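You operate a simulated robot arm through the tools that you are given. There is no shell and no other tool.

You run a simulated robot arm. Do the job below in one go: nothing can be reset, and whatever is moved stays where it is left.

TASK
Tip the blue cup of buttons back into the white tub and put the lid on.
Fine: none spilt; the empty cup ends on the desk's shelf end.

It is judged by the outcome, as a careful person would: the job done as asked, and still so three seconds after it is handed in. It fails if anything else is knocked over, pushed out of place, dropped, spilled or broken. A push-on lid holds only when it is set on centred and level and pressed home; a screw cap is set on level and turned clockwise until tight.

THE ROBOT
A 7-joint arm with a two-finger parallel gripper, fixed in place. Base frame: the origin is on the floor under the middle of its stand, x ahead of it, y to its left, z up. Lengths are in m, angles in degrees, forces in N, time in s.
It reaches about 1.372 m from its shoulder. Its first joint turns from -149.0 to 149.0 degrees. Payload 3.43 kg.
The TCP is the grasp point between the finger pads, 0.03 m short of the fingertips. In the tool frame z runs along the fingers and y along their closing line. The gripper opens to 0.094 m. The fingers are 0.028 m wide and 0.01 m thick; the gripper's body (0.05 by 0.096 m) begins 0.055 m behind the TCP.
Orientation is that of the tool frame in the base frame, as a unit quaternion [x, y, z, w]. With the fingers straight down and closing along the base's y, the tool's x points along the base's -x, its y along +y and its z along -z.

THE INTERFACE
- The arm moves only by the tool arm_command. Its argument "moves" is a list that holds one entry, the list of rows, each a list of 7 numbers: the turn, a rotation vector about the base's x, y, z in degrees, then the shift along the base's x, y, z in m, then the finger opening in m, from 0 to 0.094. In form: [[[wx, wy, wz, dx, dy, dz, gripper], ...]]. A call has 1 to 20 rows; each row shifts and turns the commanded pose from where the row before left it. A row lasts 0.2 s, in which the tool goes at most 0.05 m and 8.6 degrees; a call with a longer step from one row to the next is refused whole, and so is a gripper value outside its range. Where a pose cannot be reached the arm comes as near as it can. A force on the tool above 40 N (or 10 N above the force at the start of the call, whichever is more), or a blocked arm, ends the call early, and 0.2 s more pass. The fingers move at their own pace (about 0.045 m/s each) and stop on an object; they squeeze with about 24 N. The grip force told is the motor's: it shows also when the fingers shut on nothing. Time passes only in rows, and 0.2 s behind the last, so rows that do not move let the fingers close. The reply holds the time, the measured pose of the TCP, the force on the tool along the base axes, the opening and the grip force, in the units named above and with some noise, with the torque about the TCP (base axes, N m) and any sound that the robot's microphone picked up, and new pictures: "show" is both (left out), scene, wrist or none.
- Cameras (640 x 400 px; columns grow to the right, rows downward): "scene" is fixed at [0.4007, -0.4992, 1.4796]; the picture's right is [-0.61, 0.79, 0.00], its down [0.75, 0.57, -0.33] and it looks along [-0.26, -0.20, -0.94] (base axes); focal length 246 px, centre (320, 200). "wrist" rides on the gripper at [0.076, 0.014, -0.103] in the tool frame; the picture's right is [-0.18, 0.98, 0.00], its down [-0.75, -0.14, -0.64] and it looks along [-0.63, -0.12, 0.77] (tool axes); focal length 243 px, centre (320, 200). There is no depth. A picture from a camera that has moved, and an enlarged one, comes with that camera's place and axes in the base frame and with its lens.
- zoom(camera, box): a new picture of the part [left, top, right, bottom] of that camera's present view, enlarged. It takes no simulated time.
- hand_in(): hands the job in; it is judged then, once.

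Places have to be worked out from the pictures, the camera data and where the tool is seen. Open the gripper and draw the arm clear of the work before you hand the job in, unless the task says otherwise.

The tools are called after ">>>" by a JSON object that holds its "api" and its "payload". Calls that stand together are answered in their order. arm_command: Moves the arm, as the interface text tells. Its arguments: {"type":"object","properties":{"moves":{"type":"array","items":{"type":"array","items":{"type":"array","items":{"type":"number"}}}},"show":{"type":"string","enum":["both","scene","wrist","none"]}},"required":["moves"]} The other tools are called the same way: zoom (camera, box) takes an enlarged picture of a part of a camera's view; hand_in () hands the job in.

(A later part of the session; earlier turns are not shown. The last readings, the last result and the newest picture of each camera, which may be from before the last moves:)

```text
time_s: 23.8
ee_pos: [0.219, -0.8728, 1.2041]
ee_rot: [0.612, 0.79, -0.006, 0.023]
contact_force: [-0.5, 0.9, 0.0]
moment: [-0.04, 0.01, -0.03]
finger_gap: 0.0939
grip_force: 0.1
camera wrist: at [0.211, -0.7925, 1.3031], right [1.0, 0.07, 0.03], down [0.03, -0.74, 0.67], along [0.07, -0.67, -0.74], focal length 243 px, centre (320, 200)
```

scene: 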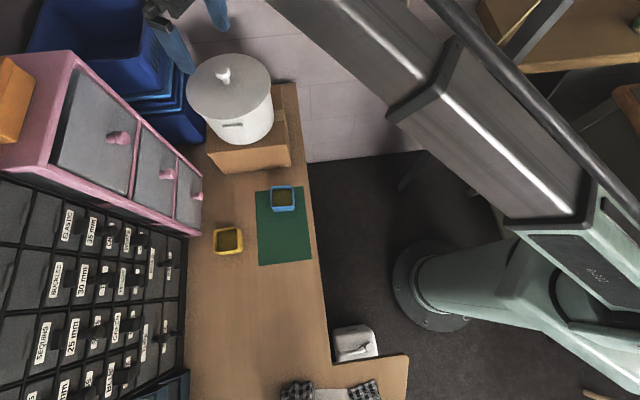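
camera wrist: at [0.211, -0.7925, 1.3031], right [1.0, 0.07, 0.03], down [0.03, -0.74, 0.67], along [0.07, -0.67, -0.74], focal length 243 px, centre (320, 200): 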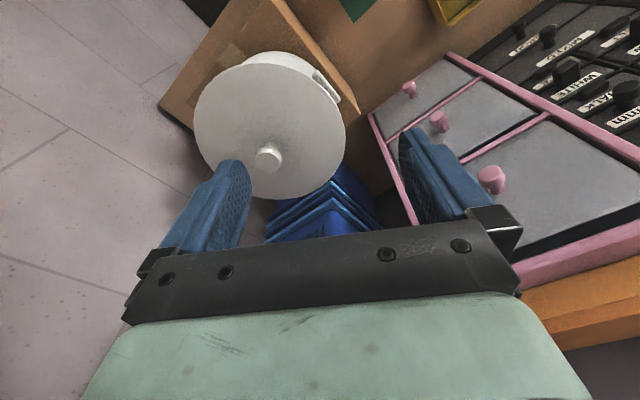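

I now see the white pot from above; zoom in on it and on the surroundings.

>>> {"api": "zoom", "payload": {"camera": "wrist", "box": [160, 0, 400, 210]}}

>>> {"api": "zoom", "payload": {"camera": "wrist", "box": [340, 0, 640, 250]}}

>>> {"api": "zoom", "payload": {"camera": "wrist", "box": [0, 200, 160, 400]}}

>>> {"api": "zoom", "payload": {"camera": "wrist", "box": [480, 240, 640, 400]}}

```text
1.90 times, centred on (280, 105) of wrist
camera zoom: at [0.211, -0.7925, 1.3031], right [1.0, 0.07, 0.03], down [0.03, -0.74, 0.67], along [0.07, -0.67, -0.74], focal length 462 px, centre (396, 381)
```

zoom: 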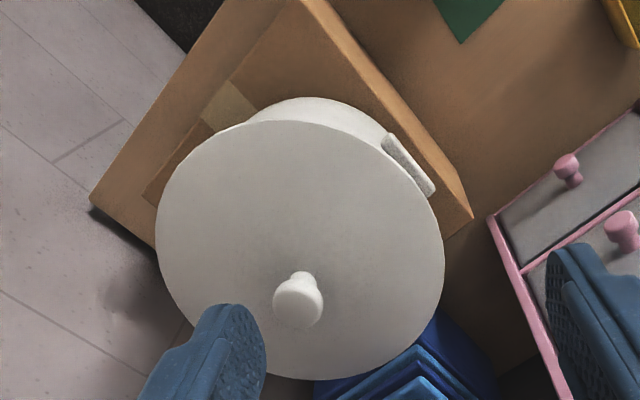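

```text
1.60 times, centred on (490, 125) of wrist
camera zoom: at [0.211, -0.7925, 1.3031], right [1.0, 0.07, 0.03], down [0.03, -0.74, 0.67], along [0.07, -0.67, -0.74], focal length 388 px, centre (48, 320)
```

zoom: 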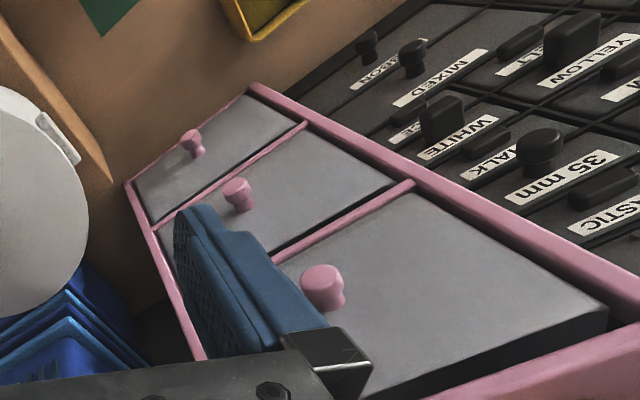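

```text
2.00 times, centred on (80, 300) of wrist
camera zoom: at [0.211, -0.7925, 1.3031], right [1.0, 0.07, 0.03], down [0.03, -0.74, 0.67], along [0.07, -0.67, -0.74], focal length 485 px, centre (800, 0)
```

zoom: 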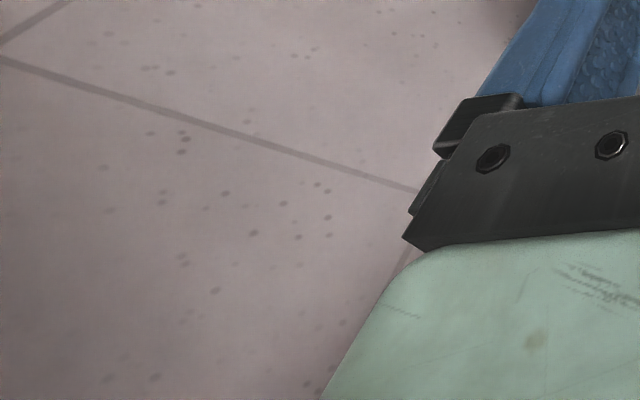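

```text
2.50 times, centred on (560, 320) of wrist
camera zoom: at [0.211, -0.7925, 1.3031], right [1.0, 0.07, 0.03], down [0.03, -0.74, 0.67], along [0.07, -0.67, -0.74], focal length 606 px, centre (-280, -100)
```

zoom: 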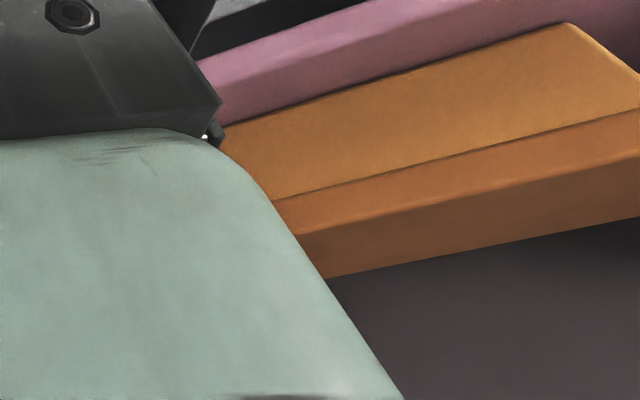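

The pot's lid is also on, flat and centred. I still need to know what "shelf end" means, so I'll zoom the scene picture on the wall shelf at the upper right and on the pot end.

>>> {"api": "zoom", "payload": {"camera": "scene", "box": [380, 0, 640, 110]}}

>>> {"api": "zoom", "payload": {"camera": "scene", "box": [150, 60, 320, 200]}}

```text
2.46 times, centred on (510, 55) of scene
camera zoom: at [0.4007, -0.4992, 1.4796], right [-0.61, 0.79, 0.0], down [0.75, 0.57, -0.33], along [-0.26, -0.2, -0.94], focal length 606 px, centre (-148, 557)
```

zoom: 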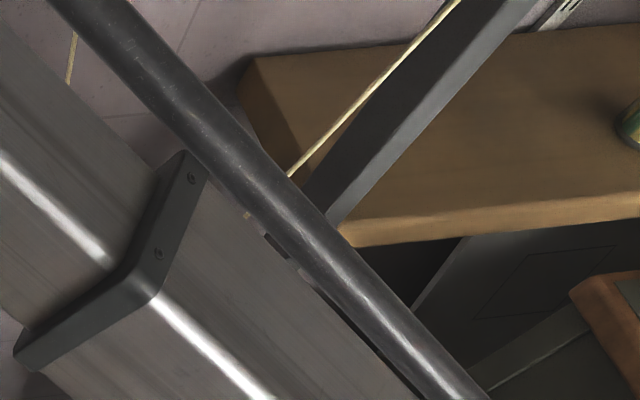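

```text
2.86 times, centred on (235, 130) of scene
camera zoom: at [0.4007, -0.4992, 1.4796], right [-0.61, 0.79, 0.0], down [0.75, 0.57, -0.33], along [-0.26, -0.2, -0.94], focal length 704 px, centre (563, 400)
```

zoom: 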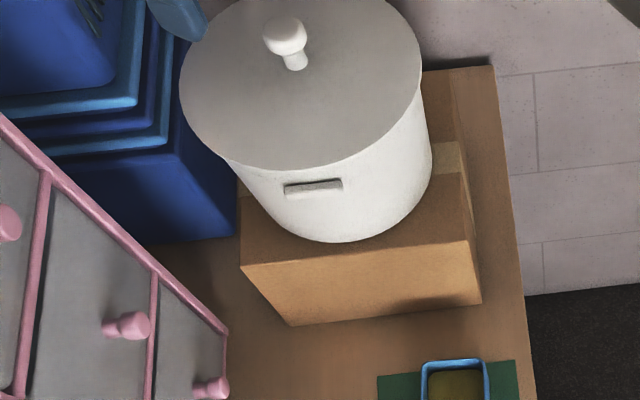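

Both white vessels have their lids on, so nothing decides it yet. I'll back out the way I came, swing round at radius 0.65 and inspect the far (+y) end of the desk for another tub or lid and for a shelf.

>>> {"api": "arm_command", "payload": {"moves": [[[0, 0, 3, 0.015, 0.04, -0.015, 0.094], [0, 0, 3, 0.015, 0.04, -0.02, 0.094], [0, 0, 3, 0.015, 0.04, -0.025, 0.094], [0, 0, 3, 0.015, 0.04, -0.025, 0.094], [0, 0, 3, 0.015, 0.04, -0.025, 0.094], [0, 0, 3, 0.015, 0.04, -0.025, 0.094], [0, 0, 3, 0.015, 0.04, -0.025, 0.094], [0, 0, 3, 0.015, 0.04, -0.025, 0.094], [0, 0, 4.4, 0.0424, 0.0245, -0.01, 0.094], [0, 0, 4.4, 0.0404, 0.0277, -0.01, 0.094], [0, 0, 4.4, 0.0382, 0.0307, 0, 0.094], [0, 0, 4.4, 0.0357, 0.0335, 0, 0.094], [0, 0, 4.4, 0.0331, 0.0362, 0, 0.094], [0, 0, 4.4, 0.0302, 0.0386, 0, 0.094], [0, 0, 4.4, 0.0272, 0.0408, 0, 0.094], [0, 0, 4.4, 0.024, 0.0428, 0, 0.094], [0, 0, 4.4, 0.0206, 0.0445, 0, 0.094], [0, 0, 4.4, 0.0171, 0.0459, 0, 0.094]]], "show": "wrist"}}

```text
time_s: 27.6
ee_pos: [0.6488, -0.1856, 0.9988]
ee_rot: [0.065, 0.998, 0.008, 0.023]
contact_force: [-0.3, -1.1, -0.1]
moment: [0.01, 0.01, 0.01]
finger_gap: 0.094
grip_force: 0.1
camera wrist: at [0.57, -0.1644, 1.0974], right [0.31, 0.95, 0.03], down [0.7, -0.25, 0.67], along [0.64, -0.19, -0.74], focal length 243 px, centre (320, 200)
```

wrist: 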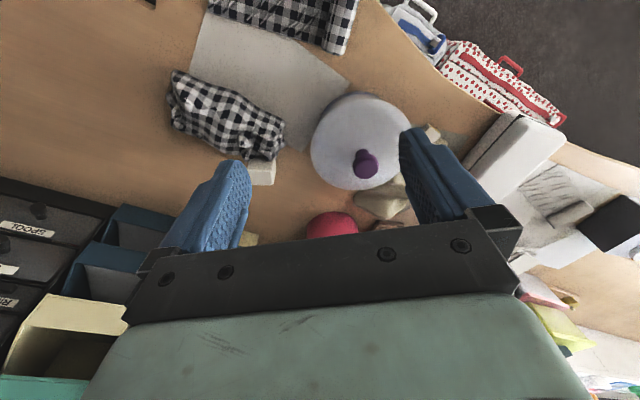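

Continue the swing to the left along the same radius, then tilt up to look at the far end.

>>> {"api": "arm_command", "payload": {"moves": [[[0, 0, 4.4, 0.0118, 0.048, 0, 0.094], [0, 0, 4.4, 0.0082, 0.0488, 0, 0.094], [0, 0, 4.4, 0.0044, 0.0492, 0, 0.094], [0, 0, 4.4, 0.0005, 0.0494, 0, 0.094], [0, 0, 4.4, -0.0033, 0.0494, 0, 0.094], [0, 0, 4.4, -0.0071, 0.049, 0, 0.094], [0, 0, 4.4, -0.0109, 0.0482, 0, 0.094], [0, 0, 4.4, -0.0146, 0.0473, 0, 0.094], [0, 0, 4.4, -0.0182, 0.046, 0, 0.094], [0, 0, 0, 0.035, 0.025, 0, 0.094], [0, 0, 0, 0.035, 0.025, 0, 0.094], [3.5, -7, 0, 0.035, 0.025, 0, 0.094], [3.5, -7, 0, 0.035, 0.02, 0, 0.094], [3.5, -7, 0, 0.01, 0.005, 0, 0.094], [3.5, -7, 0, 0.01, 0.005, 0, 0.094]]], "show": "both"}}

```text
time_s: 30.8
ee_pos: [0.7794, 0.3545, 0.998]
ee_rot: [-0.267, 0.919, 0.065, 0.284]
contact_force: [0.1, -0.2, 0.4]
moment: [-0.02, 0.0, 0.01]
finger_gap: 0.0939
grip_force: 0.0
camera wrist: at [0.6689, 0.3025, 1.0399], right [-0.39, 0.92, 0.07], down [0.29, 0.05, 0.96], along [0.88, 0.39, -0.28], focal length 243 px, centre (320, 200)
```

scene: 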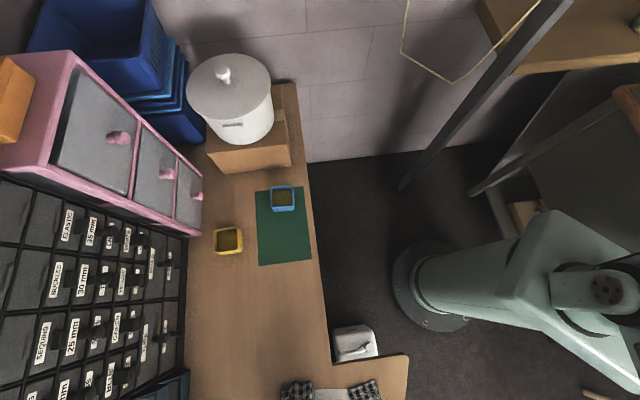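
wrist: 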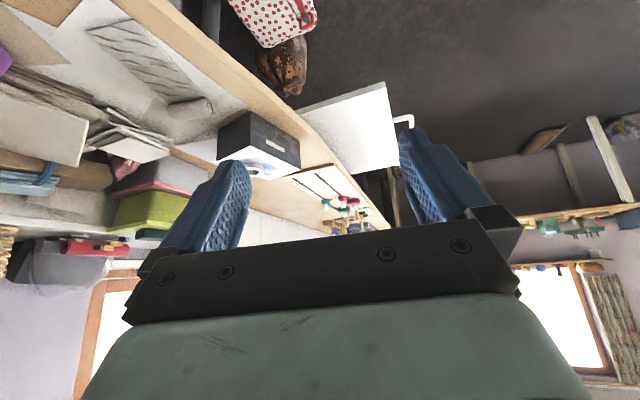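

>>> {"api": "zoom", "payload": {"camera": "wrist", "box": [180, 70, 420, 240]}}

>>> {"api": "zoom", "payload": {"camera": "wrist", "box": [440, 90, 640, 390]}}

>>> {"api": "zoom", "payload": {"camera": "wrist", "box": [0, 0, 240, 200]}}

>>> {"api": "zoom", "payload": {"camera": "wrist", "box": [0, 170, 240, 400]}}

```text
2.35 times, centred on (300, 155) of wrist
camera zoom: at [0.6689, 0.3025, 1.0399], right [-0.39, 0.92, 0.07], down [0.29, 0.05, 0.96], along [0.88, 0.39, -0.28], focal length 571 px, centre (367, 306)
```

zoom: 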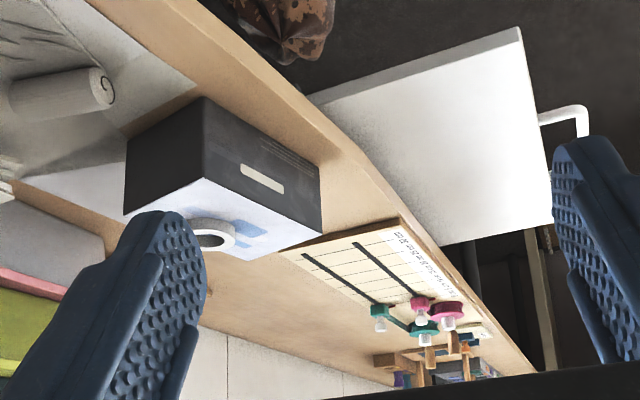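

```text
1.33 times, centred on (540, 240) of wrist
camera zoom: at [0.6689, 0.3025, 1.0399], right [-0.39, 0.92, 0.07], down [0.29, 0.05, 0.96], along [0.88, 0.39, -0.28], focal length 324 px, centre (27, 147)
```

zoom: 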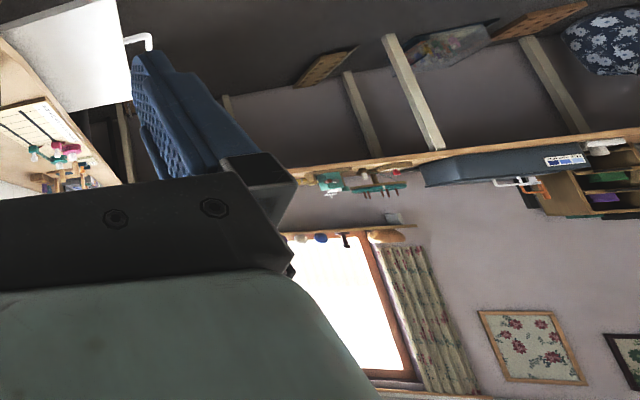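

```text
2.00 times, centred on (120, 100) of wrist
camera zoom: at [0.6689, 0.3025, 1.0399], right [-0.39, 0.92, 0.07], down [0.29, 0.05, 0.96], along [0.88, 0.39, -0.28], focal length 485 px, centre (720, 400)
```

zoom: 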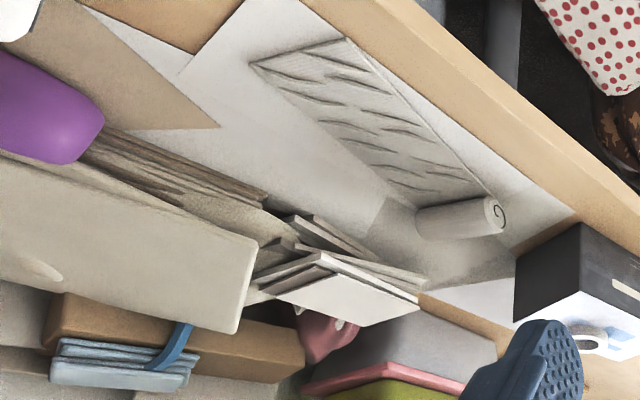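

```text
1.74 times, centred on (120, 285) of wrist
camera zoom: at [0.6689, 0.3025, 1.0399], right [-0.39, 0.92, 0.07], down [0.29, 0.05, 0.96], along [0.88, 0.39, -0.28], focal length 422 px, centre (668, 52)
```

zoom: 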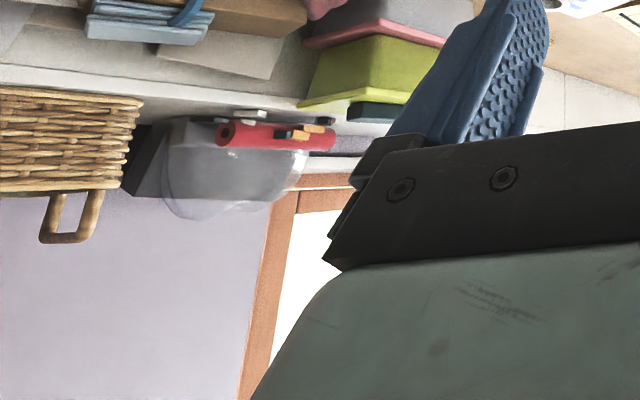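

The far end holds a black box, a notebook with spools and a back ledge with a basket, and no loose lid or open white tub. The plank with a jar on the pot-end wall looks like the real wall shelf, so I'll untilt and swing back to view that wall properly.

>>> {"api": "arm_command", "payload": {"moves": [[[-3.5, 7, 0, -0.04, -0.02, 0, 0.094], [-3.5, 7, 0, -0.04, -0.02, 0, 0.094], [-3.5, 7, 0, -0.04, -0.02, 0, 0.094], [-3.5, 7, 0, -0.04, -0.02, 0, 0.094], [0, 0, -4.3, 0.0183, -0.0455, 0, 0.094], [0, 0, -4.3, 0.0148, -0.0467, 0, 0.094], [0, 0, -4.3, 0.0113, -0.0477, 0, 0.094], [0, 0, -4.3, 0.0076, -0.0484, 0, 0.094], [0, 0, -4.3, 0.004, -0.0489, 0, 0.094], [0, 0, -4.3, 0.0003, -0.049, 0, 0.094], [0, 0, -4.3, -0.0033, -0.0489, 0, 0.094], [0, 0, -4.3, -0.007, -0.0485, 0, 0.094], [0, 0, -4.3, -0.0106, -0.0478, 0, 0.094], [0, 0, -4.3, -0.0142, -0.0469, 0, 0.094], [0, 0, -4.3, -0.0176, -0.0457, 0, 0.094], [0, 0, -4.3, -0.021, -0.0442, 0, 0.094], [0, 0, -4.3, -0.0243, -0.0426, 0, 0.094], [0, 0, -4.3, -0.0274, -0.0406, 0, 0.094], [0, 0, -4.3, -0.0304, -0.0385, 0, 0.094], [0, 0, -4.3, -0.0332, -0.0361, 0, 0.094]]], "show": "wrist"}}

>>> {"api": "arm_command", "payload": {"moves": [[[0, 0, -8.4, -0.0357, -0.0335, 0, 0.094], [0, 0, -8.4, -0.0382, -0.0307, 0, 0.094], [0, 0, -8.4, -0.0404, -0.0277, 0, 0.094], [0, 0, -8.4, -0.0424, -0.0245, 0, 0.094], [0, 0, -8.4, -0.0442, -0.0212, 0, 0.094], [0, 0, -8.4, -0.0457, -0.0177, 0, 0.094], [0, 0, -8.4, 0, 0, 0, 0.094], [0, 0, -8.4, 0, 0, 0, 0.094], [0, 0, -8.4, 0, 0, 0, 0.094], [0, 0, -8.4, 0, 0, 0, 0.094], [0, 0, -8.4, 0, 0, 0, 0.094], [0, 0, -8.4, 0, 0, 0, 0.094]]], "show": "both"}}

```text
time_s: 35.0
ee_pos: [0.4867, -0.454, 0.9998]
ee_rot: [0.316, 0.949, 0.002, 0.024]
contact_force: [-0.7, 0.8, -0.3]
moment: [0.01, 0.03, -0.01]
finger_gap: 0.0939
grip_force: 0.1
camera wrist: at [0.4297, -0.3971, 1.098], right [0.74, 0.68, 0.03], down [0.49, -0.56, 0.67], along [0.47, -0.48, -0.74], focal length 243 px, centre (320, 200)
```

wrist: 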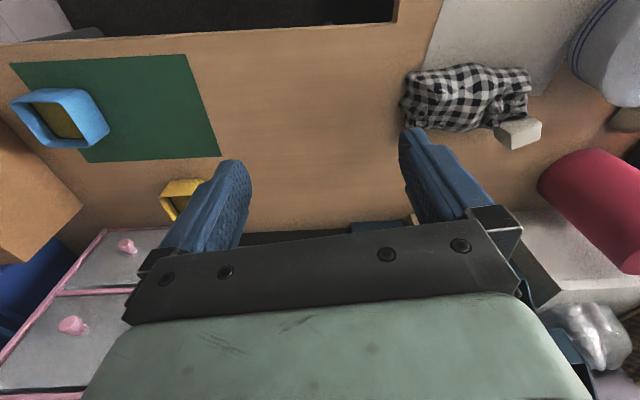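

```text
time_s: 37.6
ee_pos: [0.2401, -0.6068, 0.9971]
ee_rot: [0.933, 0.36, -0.017, 0.017]
contact_force: [-0.4, -0.1, -0.6]
moment: [0.05, 0.01, -0.01]
finger_gap: 0.094
grip_force: 0.0
camera wrist: at [0.308, -0.5638, 1.0968], right [0.53, -0.85, 0.03], down [-0.64, -0.37, 0.67], along [-0.56, -0.37, -0.74], focal length 243 px, centre (320, 200)
```

scene: 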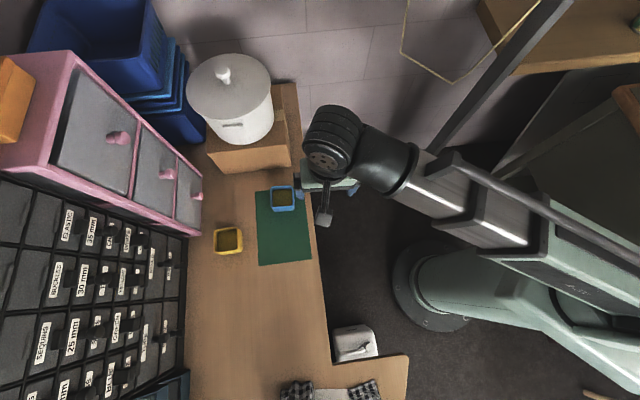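
wrist: 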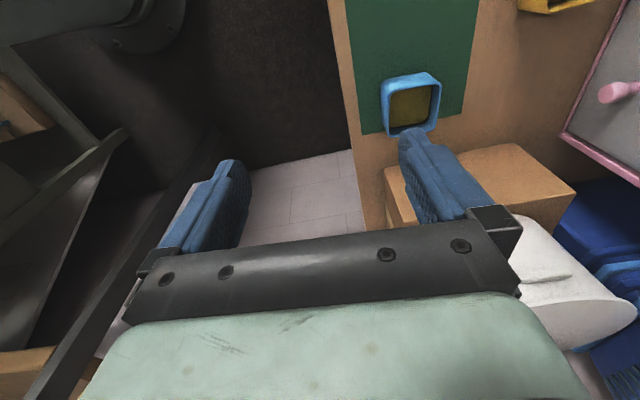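

Here the camera sees the pot end from the aisle side: the cup, box and pot at right, and a plank edge at lower left. I'll tilt up and turn a bit more to see the wall with the shelf.

>>> {"api": "arm_command", "payload": {"moves": [[[0, 0, -8.4, 0, 0, 0, 0.094], [0, 0, -8.4, 0, 0, 0, 0.094], [-2.5, 8, 0, 0, 0, 0, 0.094], [-2.5, 8, 0, 0, 0, 0, 0.094], [-2.5, 8, 0, 0, 0, 0, 0.094], [-2.5, 8, 0, 0, 0, 0, 0.094]]], "show": "both"}}

```text
time_s: 39.0
ee_pos: [0.2393, -0.6079, 0.9988]
ee_rot: [0.926, 0.214, -0.307, 0.037]
contact_force: [-0.1, -0.3, 0.3]
moment: [0.01, -0.01, 0.02]
finger_gap: 0.0938
grip_force: 0.0
camera wrist: at [0.3577, -0.5726, 1.0353], right [0.28, -0.96, 0.05], down [-0.25, -0.03, 0.97], along [-0.93, -0.28, -0.24], focal length 243 px, centre (320, 200)
```

scene: 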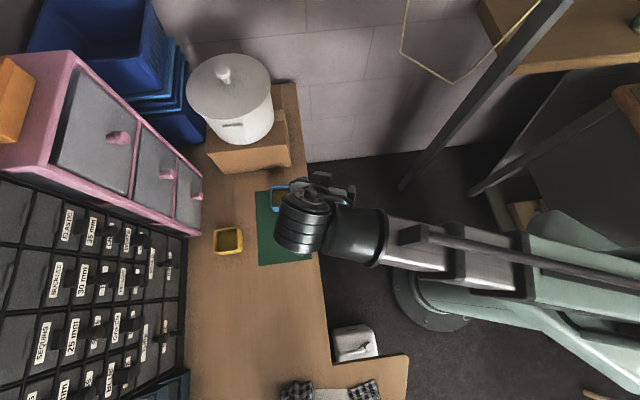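
wrist: 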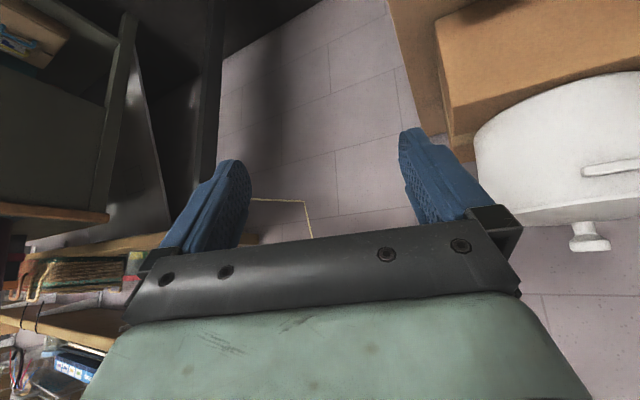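

>>> {"api": "zoom", "payload": {"camera": "wrist", "box": [0, 0, 240, 250]}}

>>> {"api": "zoom", "payload": {"camera": "wrist", "box": [0, 180, 150, 400]}}

>>> {"api": "zoom", "payload": {"camera": "wrist", "box": [400, 60, 640, 300]}}

```text
1.60 times, centred on (120, 125) of wrist
camera zoom: at [0.3577, -0.5726, 1.0353], right [0.28, -0.96, 0.05], down [-0.25, -0.03, 0.97], along [-0.93, -0.28, -0.24], focal length 388 px, centre (640, 320)
```

zoom: 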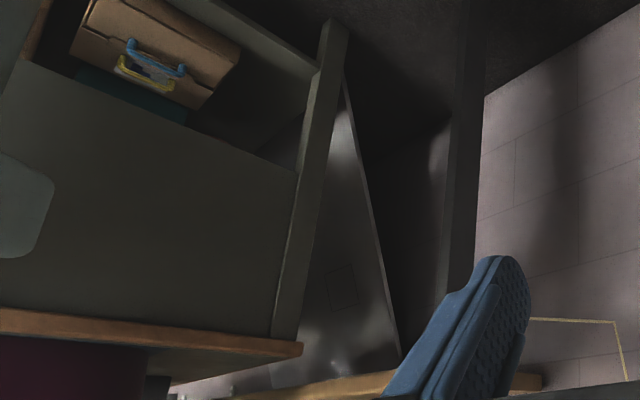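

```text
1.82 times, centred on (75, 290) of wrist
camera zoom: at [0.3577, -0.5726, 1.0353], right [0.28, -0.96, 0.05], down [-0.25, -0.03, 0.97], along [-0.93, -0.28, -0.24], focal length 441 px, centre (766, 36)
```

zoom: 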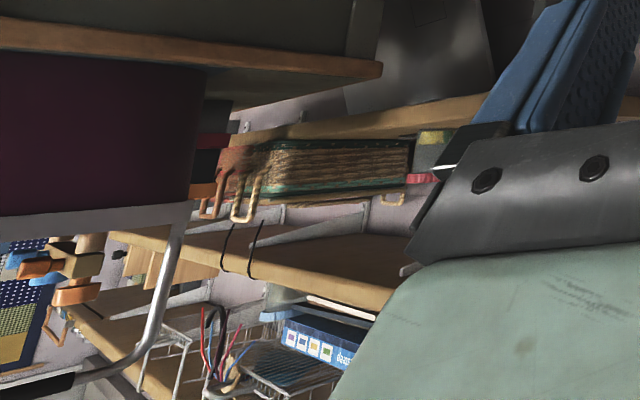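

```text
1.67 times, centred on (520, 180) of wrist
camera zoom: at [0.3577, -0.5726, 1.0353], right [0.28, -0.96, 0.05], down [-0.25, -0.03, 0.97], along [-0.93, -0.28, -0.24], focal length 404 px, centre (-13, 233)
```

zoom: 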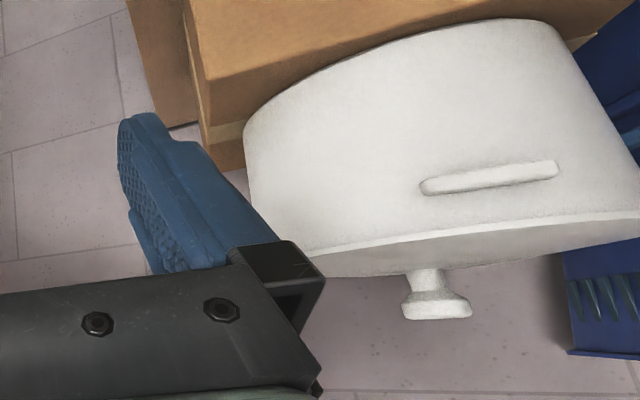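

On the pot-end wall there are wooden wall shelves, so that end of the desk is its "shelf end". The plain white pot there is the likelier tub: its lid top is near z 1.00 and its knob top at about (0.167, -0.964, 1.038). I'll untilt and turn to face it, then go above it.

>>> {"api": "arm_command", "payload": {"moves": [[[2.5, -8, 0, 0, 0, 0, 0.094], [2.5, -8, 0, 0, 0, 0, 0.094], [2.5, -8, 0, 0, 0, 0, 0.094], [2.5, -8, 0, 0, 0, 0, 0.094], [0, 0, 8.4, 0, 0, 0, 0.094], [0, 0, 8.4, 0, 0, 0, 0.094], [0, 0, 8.4, 0, 0, 0, 0.094], [0, 0, 8.4, 0, 0, 0, 0.094], [0, 0, 8.4, 0, 0, 0, 0.094], [0, 0, 8.4, 0, 0, 0, 0.094], [0, 0, 8.4, 0, 0, 0, 0.094], [0, 0, 8.4, 0, 0, 0, 0.094], [0, 0, 8.4, 0, 0, 0, 0.094], [0, 0, 8.4, 0, 0, 0, 0.094], [0, 0, 0, 0, -0.02, 0.04, 0.094], [0, 0, 0, 0, -0.02, 0.04, 0.094]]], "show": "both"}}

```text
time_s: 42.4
ee_pos: [0.2399, -0.6484, 1.078]
ee_rot: [0.575, 0.818, -0.005, 0.024]
contact_force: [-0.5, 0.2, -0.1]
moment: [-0.01, 0.01, -0.03]
finger_gap: 0.0939
grip_force: 0.0
camera wrist: at [0.2245, -0.5693, 1.1762], right [0.99, 0.16, 0.03], down [0.1, -0.73, 0.67], along [0.13, -0.66, -0.74], focal length 243 px, centre (320, 200)
```

scene: 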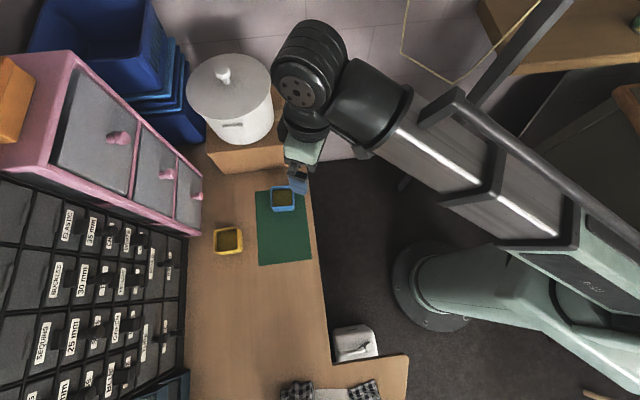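
wrist: 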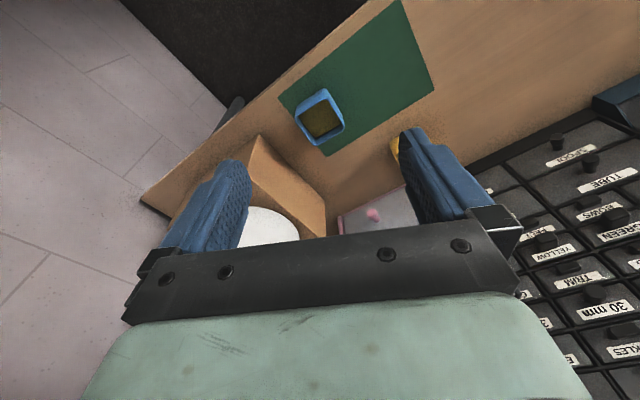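

A good view of the blue cup on the way: I'll zoom on it for its size and fill.

>>> {"api": "zoom", "payload": {"camera": "wrist", "box": [270, 70, 370, 170]}}

>>> {"api": "zoom", "payload": {"camera": "scene", "box": [250, 170, 320, 220]}}

>>> {"api": "zoom", "payload": {"camera": "scene", "box": [205, 215, 255, 265]}}

```text
4.00 times, centred on (320, 120) of wrist
camera zoom: at [0.2245, -0.5693, 1.1762], right [0.99, 0.16, 0.03], down [0.1, -0.73, 0.67], along [0.13, -0.66, -0.74], focal length 970 px, centre (320, 520)
```

zoom: 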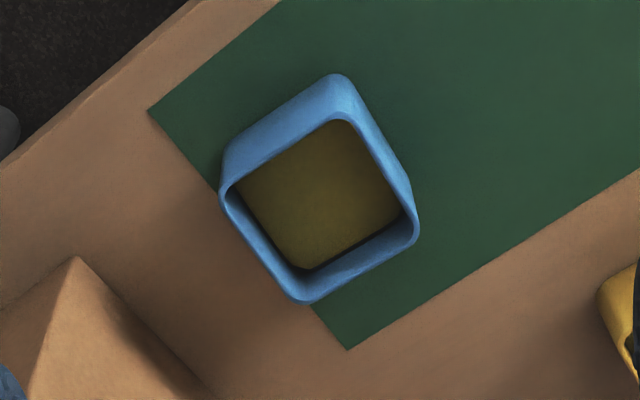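

```text
8.00 times, centred on (285, 195) of scene
camera zoom: at [0.4007, -0.4992, 1.4796], right [-0.61, 0.79, 0.0], down [0.75, 0.57, -0.33], along [-0.26, -0.2, -0.94], focal length 1970 px, centre (600, 240)
```

zoom: 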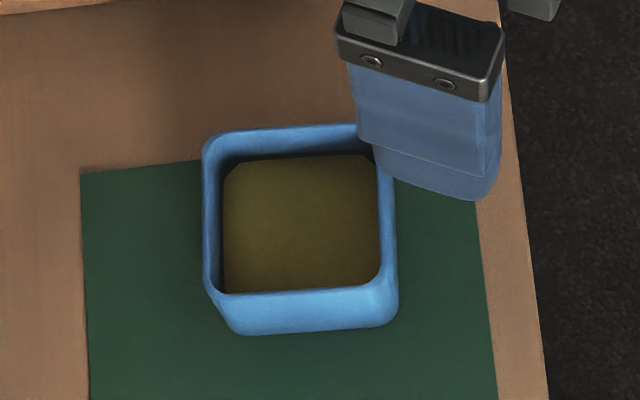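

```text
8.00 times, centred on (230, 240) of scene
camera zoom: at [0.4007, -0.4992, 1.4796], right [-0.61, 0.79, 0.0], down [0.75, 0.57, -0.33], along [-0.26, -0.2, -0.94], focal length 1970 px, centre (1040, -120)
```

zoom: 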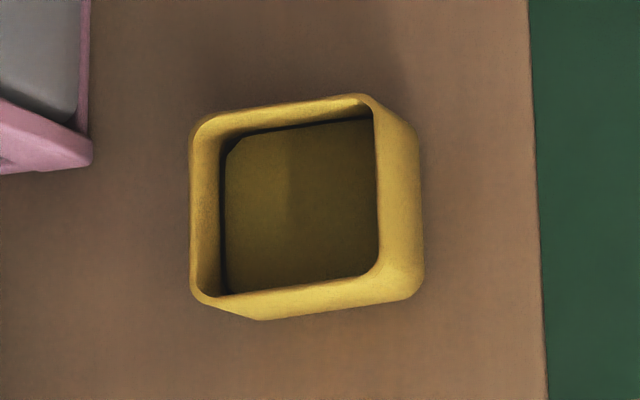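

The blue cup is an open square of about 7 cm at (0.267, -0.748), rim near z 0.776, sides along roughly 42° and 132°, filled to a little below the rim. Now I'll go above the pot's knob at z≈1.14.

>>> {"api": "arm_command", "payload": {"moves": [[[0, 0, -1.4, -0.0104, -0.0451, 0.009, 0.094], [0, 0, -1.4, -0.0104, -0.0451, 0.009, 0.094], [0, 0, -1.4, -0.0104, -0.0451, 0.009, 0.094], [0, 0, -1.4, -0.0104, -0.0451, 0.009, 0.094], [0, 0, -1.4, -0.0104, -0.0451, 0.009, 0.094], [0, 0, -1.4, -0.0104, -0.0451, 0.009, 0.094], [0, 0, -1.4, -0.0104, -0.0451, 0.009, 0.094]]], "show": "both"}}

```text
time_s: 44.0
ee_pos: [0.1674, -0.9627, 1.1398]
ee_rot: [0.644, 0.765, -0.006, 0.024]
contact_force: [-0.2, 0.7, -0.5]
moment: [0.0, -0.03, 0.03]
finger_gap: 0.0939
grip_force: 0.0
camera wrist: at [0.1648, -0.8827, 1.2387], right [1.0, -0.01, 0.03], down [-0.03, -0.74, 0.67], along [0.01, -0.67, -0.74], focal length 243 px, centre (320, 200)
```

scene: 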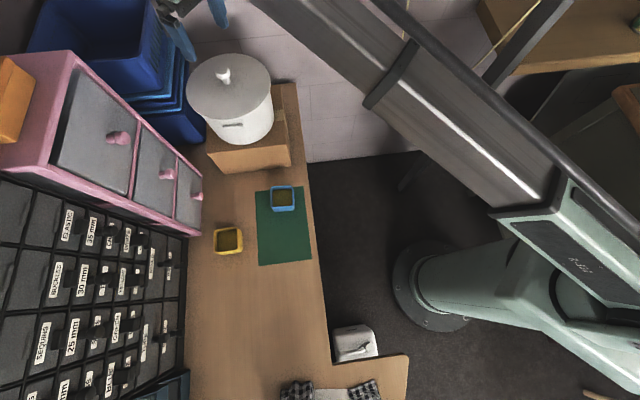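
wrist: 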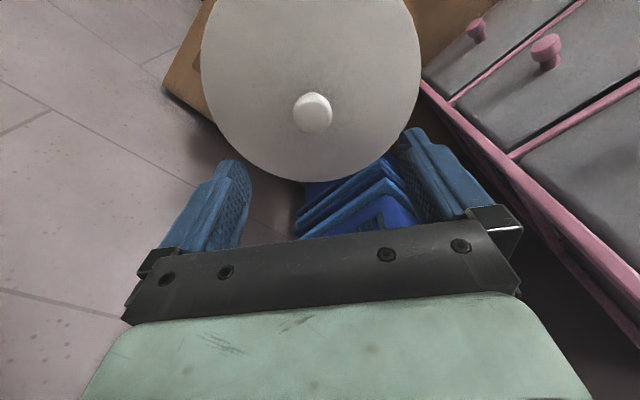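

The knob is now at about (0.163, -0.965) by the wrist picture, right under the tool. I'll straighten the small tool tilt, descend until the fingertips straddle the knob just above the lid, and check.

>>> {"api": "arm_command", "payload": {"moves": [[[2.3, 1.65, 0, -0.0036, -0.002, 0, 0.094], [0, 0, 0, 0, 0, -0.04, 0.094], [0, 0, 0, 0, 0, -0.035, 0.094], [0, 0, 0, 0, 0, -0.02, 0.094]]], "show": "both"}}

```text
time_s: 45.0
ee_pos: [0.1636, -0.9646, 1.0465]
ee_rot: [0.644, 0.765, -0.002, -0.001]
contact_force: [-0.9, 0.2, 0.2]
moment: [0.0, -0.02, 0.0]
finger_gap: 0.0941
grip_force: 0.0
camera wrist: at [0.1643, -0.8889, 1.1477], right [1.0, -0.01, 0.0], down [-0.01, -0.77, 0.64], along [-0.01, -0.64, -0.77], focal length 243 px, centre (320, 200)
```

scene: 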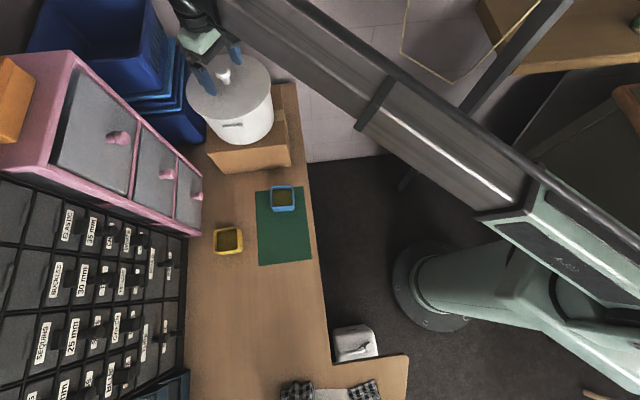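
wrist: 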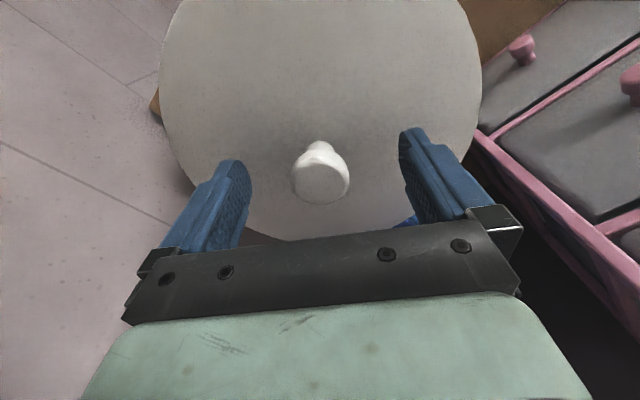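

The knob sits midway between the fingers. I'll go down 1 cm more and close gently on it.

>>> {"api": "arm_command", "payload": {"moves": [[[0, 0, 0, 0, 0, -0.01, 0.094], [0, 0, 0, 0, 0, 0, 0.06], [0, 0, 0, 0, 0, 0, 0.02], [0, 0, 0, 0, 0, 0, 0.0], [0, 0, 0, 0, 0, 0, 0.0], [0, 0, 0, 0, 0, 0, 0.0]]], "show": "wrist"}}

```text
time_s: 46.4
ee_pos: [0.1612, -0.9655, 1.0361]
ee_rot: [0.645, 0.764, 0.0, 0.0]
contact_force: [-0.2, 0.1, 0.6]
moment: [0.0, -0.01, -0.01]
finger_gap: 0.0329
grip_force: 24.6
camera wrist: at [0.1644, -0.8891, 1.1375], right [1.0, -0.01, 0.0], down [-0.01, -0.77, 0.64], along [-0.01, -0.64, -0.77], focal length 243 px, centre (320, 200)
```

wrist: 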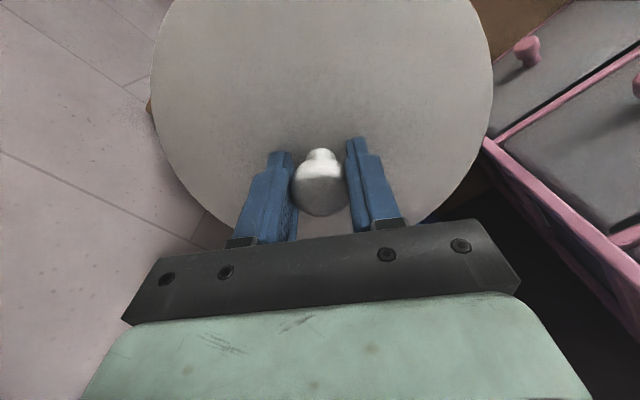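

The knob is gripped (gap 3.3 cm). I'll lift slowly in small steps and watch the force.

>>> {"api": "arm_command", "payload": {"moves": [[[0, 0, 0, 0, 0, 0.004, 0.0], [0, 0, 0, 0, 0, 0.004, 0.0], [0, 0, 0, 0, 0, 0.004, 0.0], [0, 0, 0, 0, 0, 0.004, 0.0]]], "show": "both"}}

```text
time_s: 47.4
ee_pos: [0.1636, -0.967, 1.0517]
ee_rot: [0.644, 0.765, 0.0, -0.001]
contact_force: [0.6, 0.4, -1.2]
moment: [0.01, 0.0, 0.0]
finger_gap: 0.0329
grip_force: 24.4
camera wrist: at [0.165, -0.8893, 1.154], right [1.0, -0.01, 0.0], down [-0.01, -0.77, 0.64], along [-0.01, -0.64, -0.77], focal length 243 px, centre (320, 200)
```

scene: 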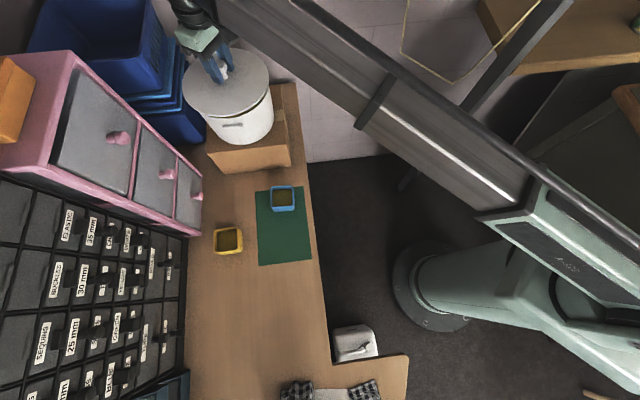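
wrist: 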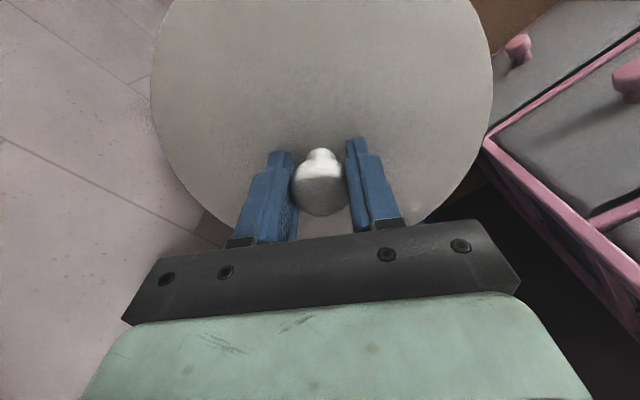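

The lid comes up freely with about 1–2 N of weight, so it's a real loose lid (seated grip height: TCP (0.1636, -0.965, 1.0365)). I'll lift it clear and look into the tub.

>>> {"api": "arm_command", "payload": {"moves": [[[0, 0, 0, 0, 0, 0.02, 0.0], [0, 0, 0, 0, 0, 0.03, 0.0], [0, 0, 0, 0, 0, 0.03, 0.0], [0, 0, 0, 0, 0, 0.03, 0.0]]], "show": "both"}}

>>> {"api": "zoom", "payload": {"camera": "scene", "box": [150, 20, 320, 180]}}

```text
time_s: 48.4
ee_pos: [0.1637, -0.9643, 1.164]
ee_rot: [0.645, 0.765, -0.001, -0.002]
contact_force: [-0.2, 0.2, -0.5]
moment: [0.02, -0.02, -0.01]
finger_gap: 0.0328
grip_force: 23.8
camera wrist: at [0.1647, -0.8893, 1.2646], right [1.0, -0.01, 0.0], down [-0.01, -0.77, 0.64], along [-0.01, -0.64, -0.77], focal length 243 px, centre (320, 200)
```

scene: 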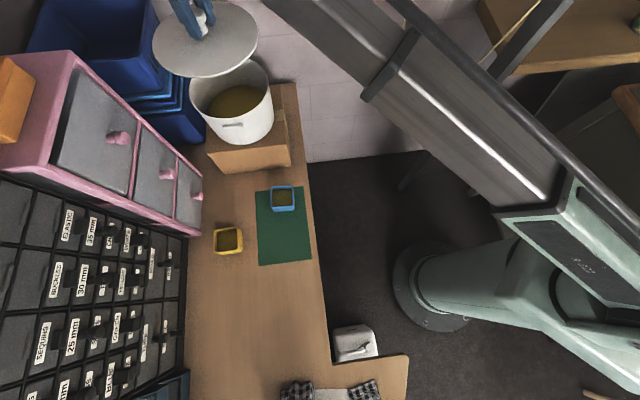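
wrist: 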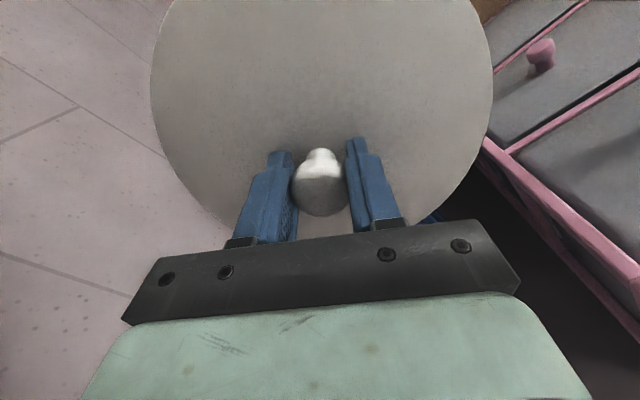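

```text
2.50 times, centred on (235, 100) of scene
camera zoom: at [0.4007, -0.4992, 1.4796], right [-0.61, 0.79, 0.0], down [0.75, 0.57, -0.33], along [-0.26, -0.2, -0.94], focal length 616 px, centre (532, 450)
```

zoom: 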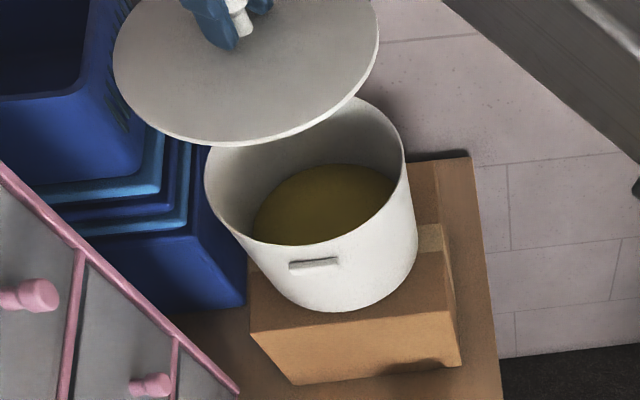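

Under the lid the tub holds the same olive buttons, so this is the right tub. I'll carry the lid back, held level, to the bare desk area around (0.55, -0.57), between the mat and the cloths, and stop above it.

>>> {"api": "arm_command", "payload": {"moves": [[[0, 0, 0, 0.0123, 0.0434, 0, 0.0], [0, 0, 0, 0.0123, 0.0434, -0.005, 0.0], [0, 0, 0, 0.0123, 0.0434, -0.01, 0.0], [0, 0, 0, 0.0123, 0.0434, -0.015, 0.0], [0, 0, 0, 0.0123, 0.0434, -0.018, 0.0], [0, 0, 0, 0.0123, 0.0434, -0.018, 0.0], [0, 0, 0, 0.0123, 0.0434, -0.018, 0.0], [0, 0, 4.9, 0.0429, 0.0129, -0.02, 0.0], [0, 0, 4.9, 0.0429, 0.0129, -0.02, 0.0], [0, 0, 4.9, 0.0429, 0.0129, -0.02, 0.0], [0, 0, 4.9, 0.0429, 0.0129, -0.02, 0.0], [0, 0, 4.9, 0.0429, 0.0129, -0.02, 0.0], [0, 0, 4.9, 0.0429, 0.0129, -0.02, 0.0], [0, 0, 4.9, 0.0429, 0.0129, -0.02, 0.0]]], "show": "both"}}

```text
time_s: 51.4
ee_pos: [0.5495, -0.5723, 0.9378]
ee_rot: [0.389, 0.921, -0.001, 0.0]
contact_force: [0.6, 0.1, -0.6]
moment: [0.0, -0.01, 0.0]
finger_gap: 0.0326
grip_force: 24.4
camera wrist: at [0.5075, -0.5088, 1.0398], right [0.83, 0.55, 0.0], down [0.42, -0.64, 0.64], along [0.35, -0.54, -0.77], focal length 243 px, centre (320, 200)
```

scene: 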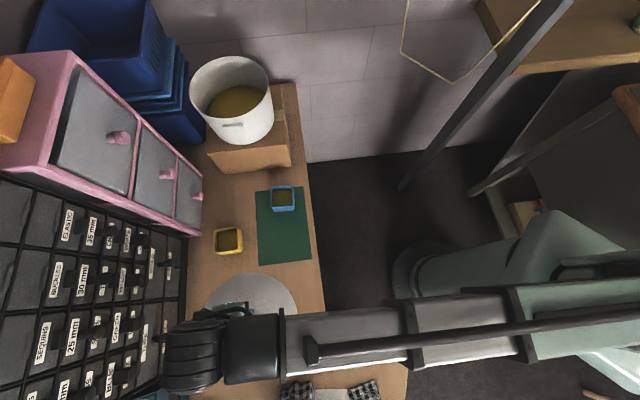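
wrist: 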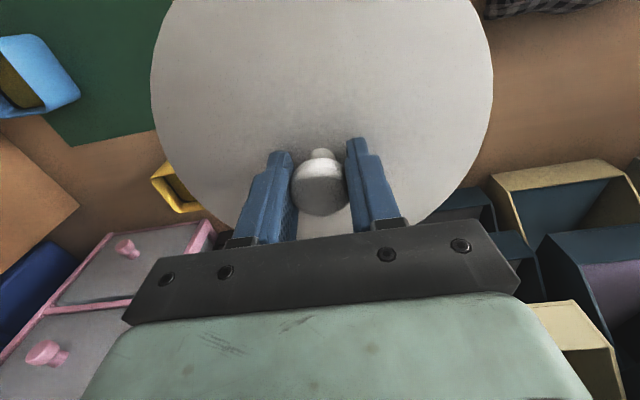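

The lid hangs level over a clear patch of desk, with the mat, yellow cup and desk edge all outside its radius. I'll lower it to just above the expected rest height (TCP ≈0.777).

>>> {"api": "arm_command", "payload": {"moves": [[[0, 0, 0, 0, 0, -0.04, 0.0], [0, 0, 0, 0, 0, -0.04, 0.0], [0, 0, 0, 0, 0, -0.04, 0.0], [0, 0, 0, 0, 0, -0.02, 0.0], [0, 0, 0, 0, 0, -0.01, 0.0]]], "show": "both"}}

```text
time_s: 52.6
ee_pos: [0.5504, -0.5706, 0.7881]
ee_rot: [0.389, 0.921, -0.001, 0.0]
contact_force: [0.5, -0.2, -1.0]
moment: [0.0, -0.02, 0.0]
finger_gap: 0.0325
grip_force: 23.9
camera wrist: at [0.5076, -0.5076, 0.8895], right [0.83, 0.55, 0.0], down [0.42, -0.64, 0.64], along [0.35, -0.54, -0.77], focal length 243 px, centre (320, 200)
```

scene: 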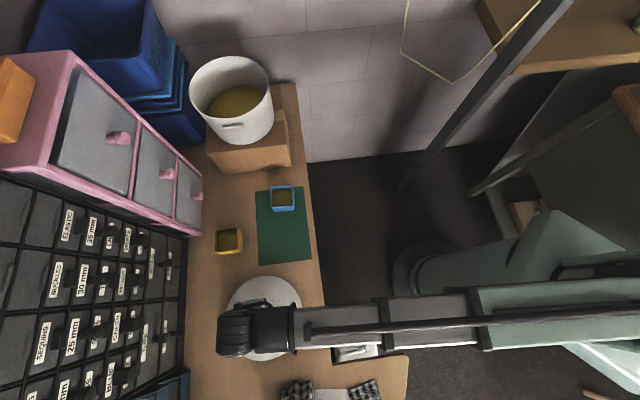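
wrist: 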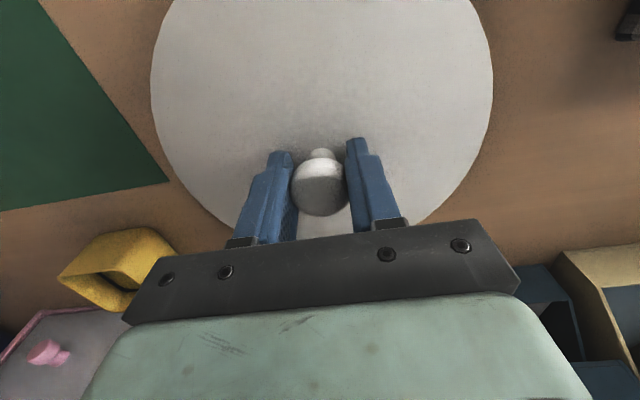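

The lid hangs just above the desk without contact yet. I'll go down in 2–3 mm steps and watch the vertical force.

>>> {"api": "arm_command", "payload": {"moves": [[[0, 0, 0, 0, 0, -0.003, 0.0], [0, 0, 0, 0, 0, -0.003, 0.0], [0, 0, 0, 0, 0, -0.002, 0.0], [0, 0, 0, 0, 0, 0, 0.0]]], "show": "none"}}

>>> {"api": "arm_command", "payload": {"moves": [[[0, 0, 0, 0, 0, -0.002, 0.0], [0, 0, 0, 0, 0, -0.002, 0.0], [0, 0, 0, 0, 0, 0, 0.0]]], "show": "none"}}

```text
time_s: 53.6
ee_pos: [0.5501, -0.5712, 0.7801]
ee_rot: [0.39, 0.921, -0.001, 0.0]
contact_force: [0.9, 0.2, -0.1]
moment: [-0.02, 0.01, 0.03]
finger_gap: 0.0329
grip_force: 24.2
```

```text
time_s: 54.4
ee_pos: [0.5511, -0.5713, 0.7762]
ee_rot: [0.39, 0.921, -0.001, -0.001]
contact_force: [-0.1, -0.7, -0.7]
moment: [0.0, 0.0, -0.01]
finger_gap: 0.0329
grip_force: 23.9
```

No contact yet at TCP 0.776, so I'll keep creeping down.

>>> {"api": "arm_command", "payload": {"moves": [[[0, 0, 0, 0, 0, -0.002, 0.0], [0, 0, 0, 0, 0, -0.002, 0.0], [0, 0, 0, 0, 0, 0, 0.0]]], "show": "none"}}

>>> {"api": "arm_command", "payload": {"moves": [[[0, 0, 0, 0, 0, -0.002, 0.0], [0, 0, 0, 0, 0, 0, 0.0]]], "show": "wrist"}}

```text
time_s: 55.2
ee_pos: [0.5496, -0.5719, 0.7732]
ee_rot: [0.39, 0.921, -0.001, 0.0]
contact_force: [-0.5, -1.1, 8.5]
moment: [0.06, 0.08, 0.01]
finger_gap: 0.0328
grip_force: 24.0
```

```text
time_s: 55.8
ee_pos: [0.5493, -0.5701, 0.771]
ee_rot: [0.389, 0.921, -0.001, 0.001]
contact_force: [2.6, -3.3, 20.7]
moment: [-0.12, -0.12, -0.01]
finger_gap: 0.0329
grip_force: 23.7
camera wrist: at [0.5073, -0.5073, 0.8725], right [0.83, 0.55, 0.0], down [0.42, -0.64, 0.64], along [0.35, -0.54, -0.77], focal length 243 px, centre (320, 200)
```

wrist: 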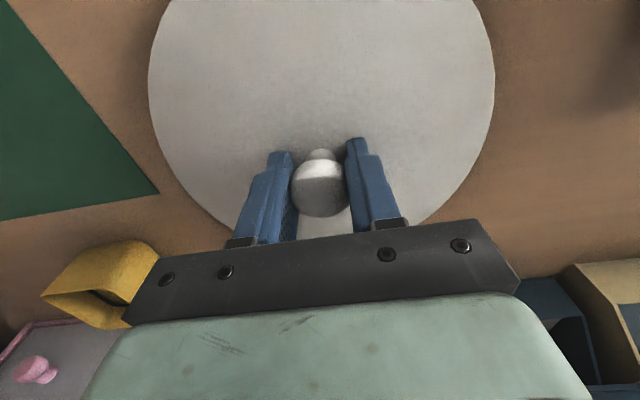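

The lid rests on the desk (contact at TCP ≈0.774). I'll ease the pressure, open, and rise straight up.

>>> {"api": "arm_command", "payload": {"moves": [[[0, 0, 0, 0, 0, 0.003, 0.0], [0, 0, 0, 0, 0, 0, 0.02], [0, 0, 0, 0, 0, 0, 0.06], [0, 0, 0, 0, 0, 0, 0.07], [0, 0, 0, 0, 0, 0, 0.07], [0, 0, 0, 0, 0, 0.03, 0.07], [0, 0, 0, 0, 0, 0.04, 0.07], [0, 0, 0, 0, 0, 0.045, 0.08], [0, 0, 0, 0, 0, 0.045, 0.094]]], "show": "both"}}

```text
time_s: 57.8
ee_pos: [0.5506, -0.5718, 0.9356]
ee_rot: [0.39, 0.921, -0.001, -0.001]
contact_force: [0.0, -0.3, -0.6]
moment: [-0.02, -0.02, -0.03]
finger_gap: 0.0939
grip_force: 0.1
camera wrist: at [0.5075, -0.5083, 1.037], right [0.83, 0.55, 0.0], down [0.42, -0.64, 0.64], along [0.35, -0.54, -0.77], focal length 243 px, centre (320, 200)
```

scene: 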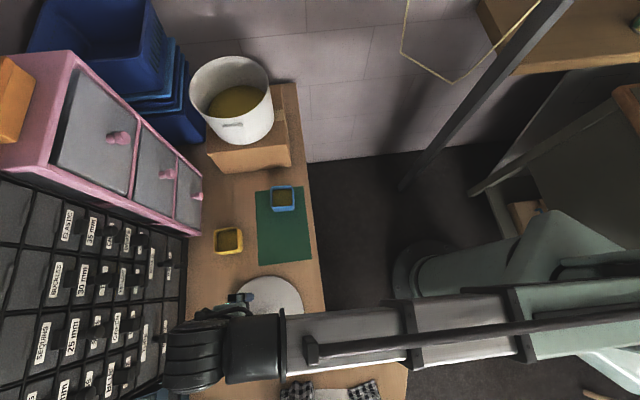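
wrist: 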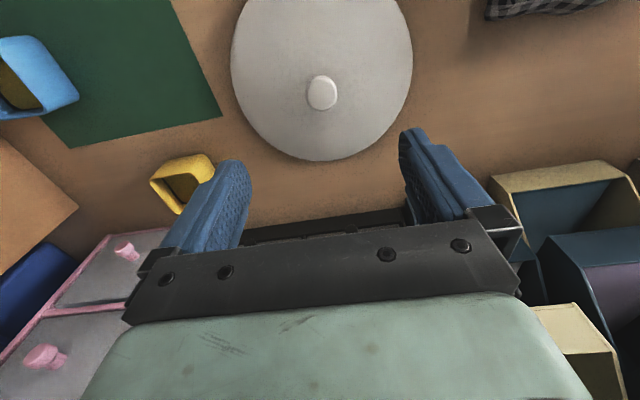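

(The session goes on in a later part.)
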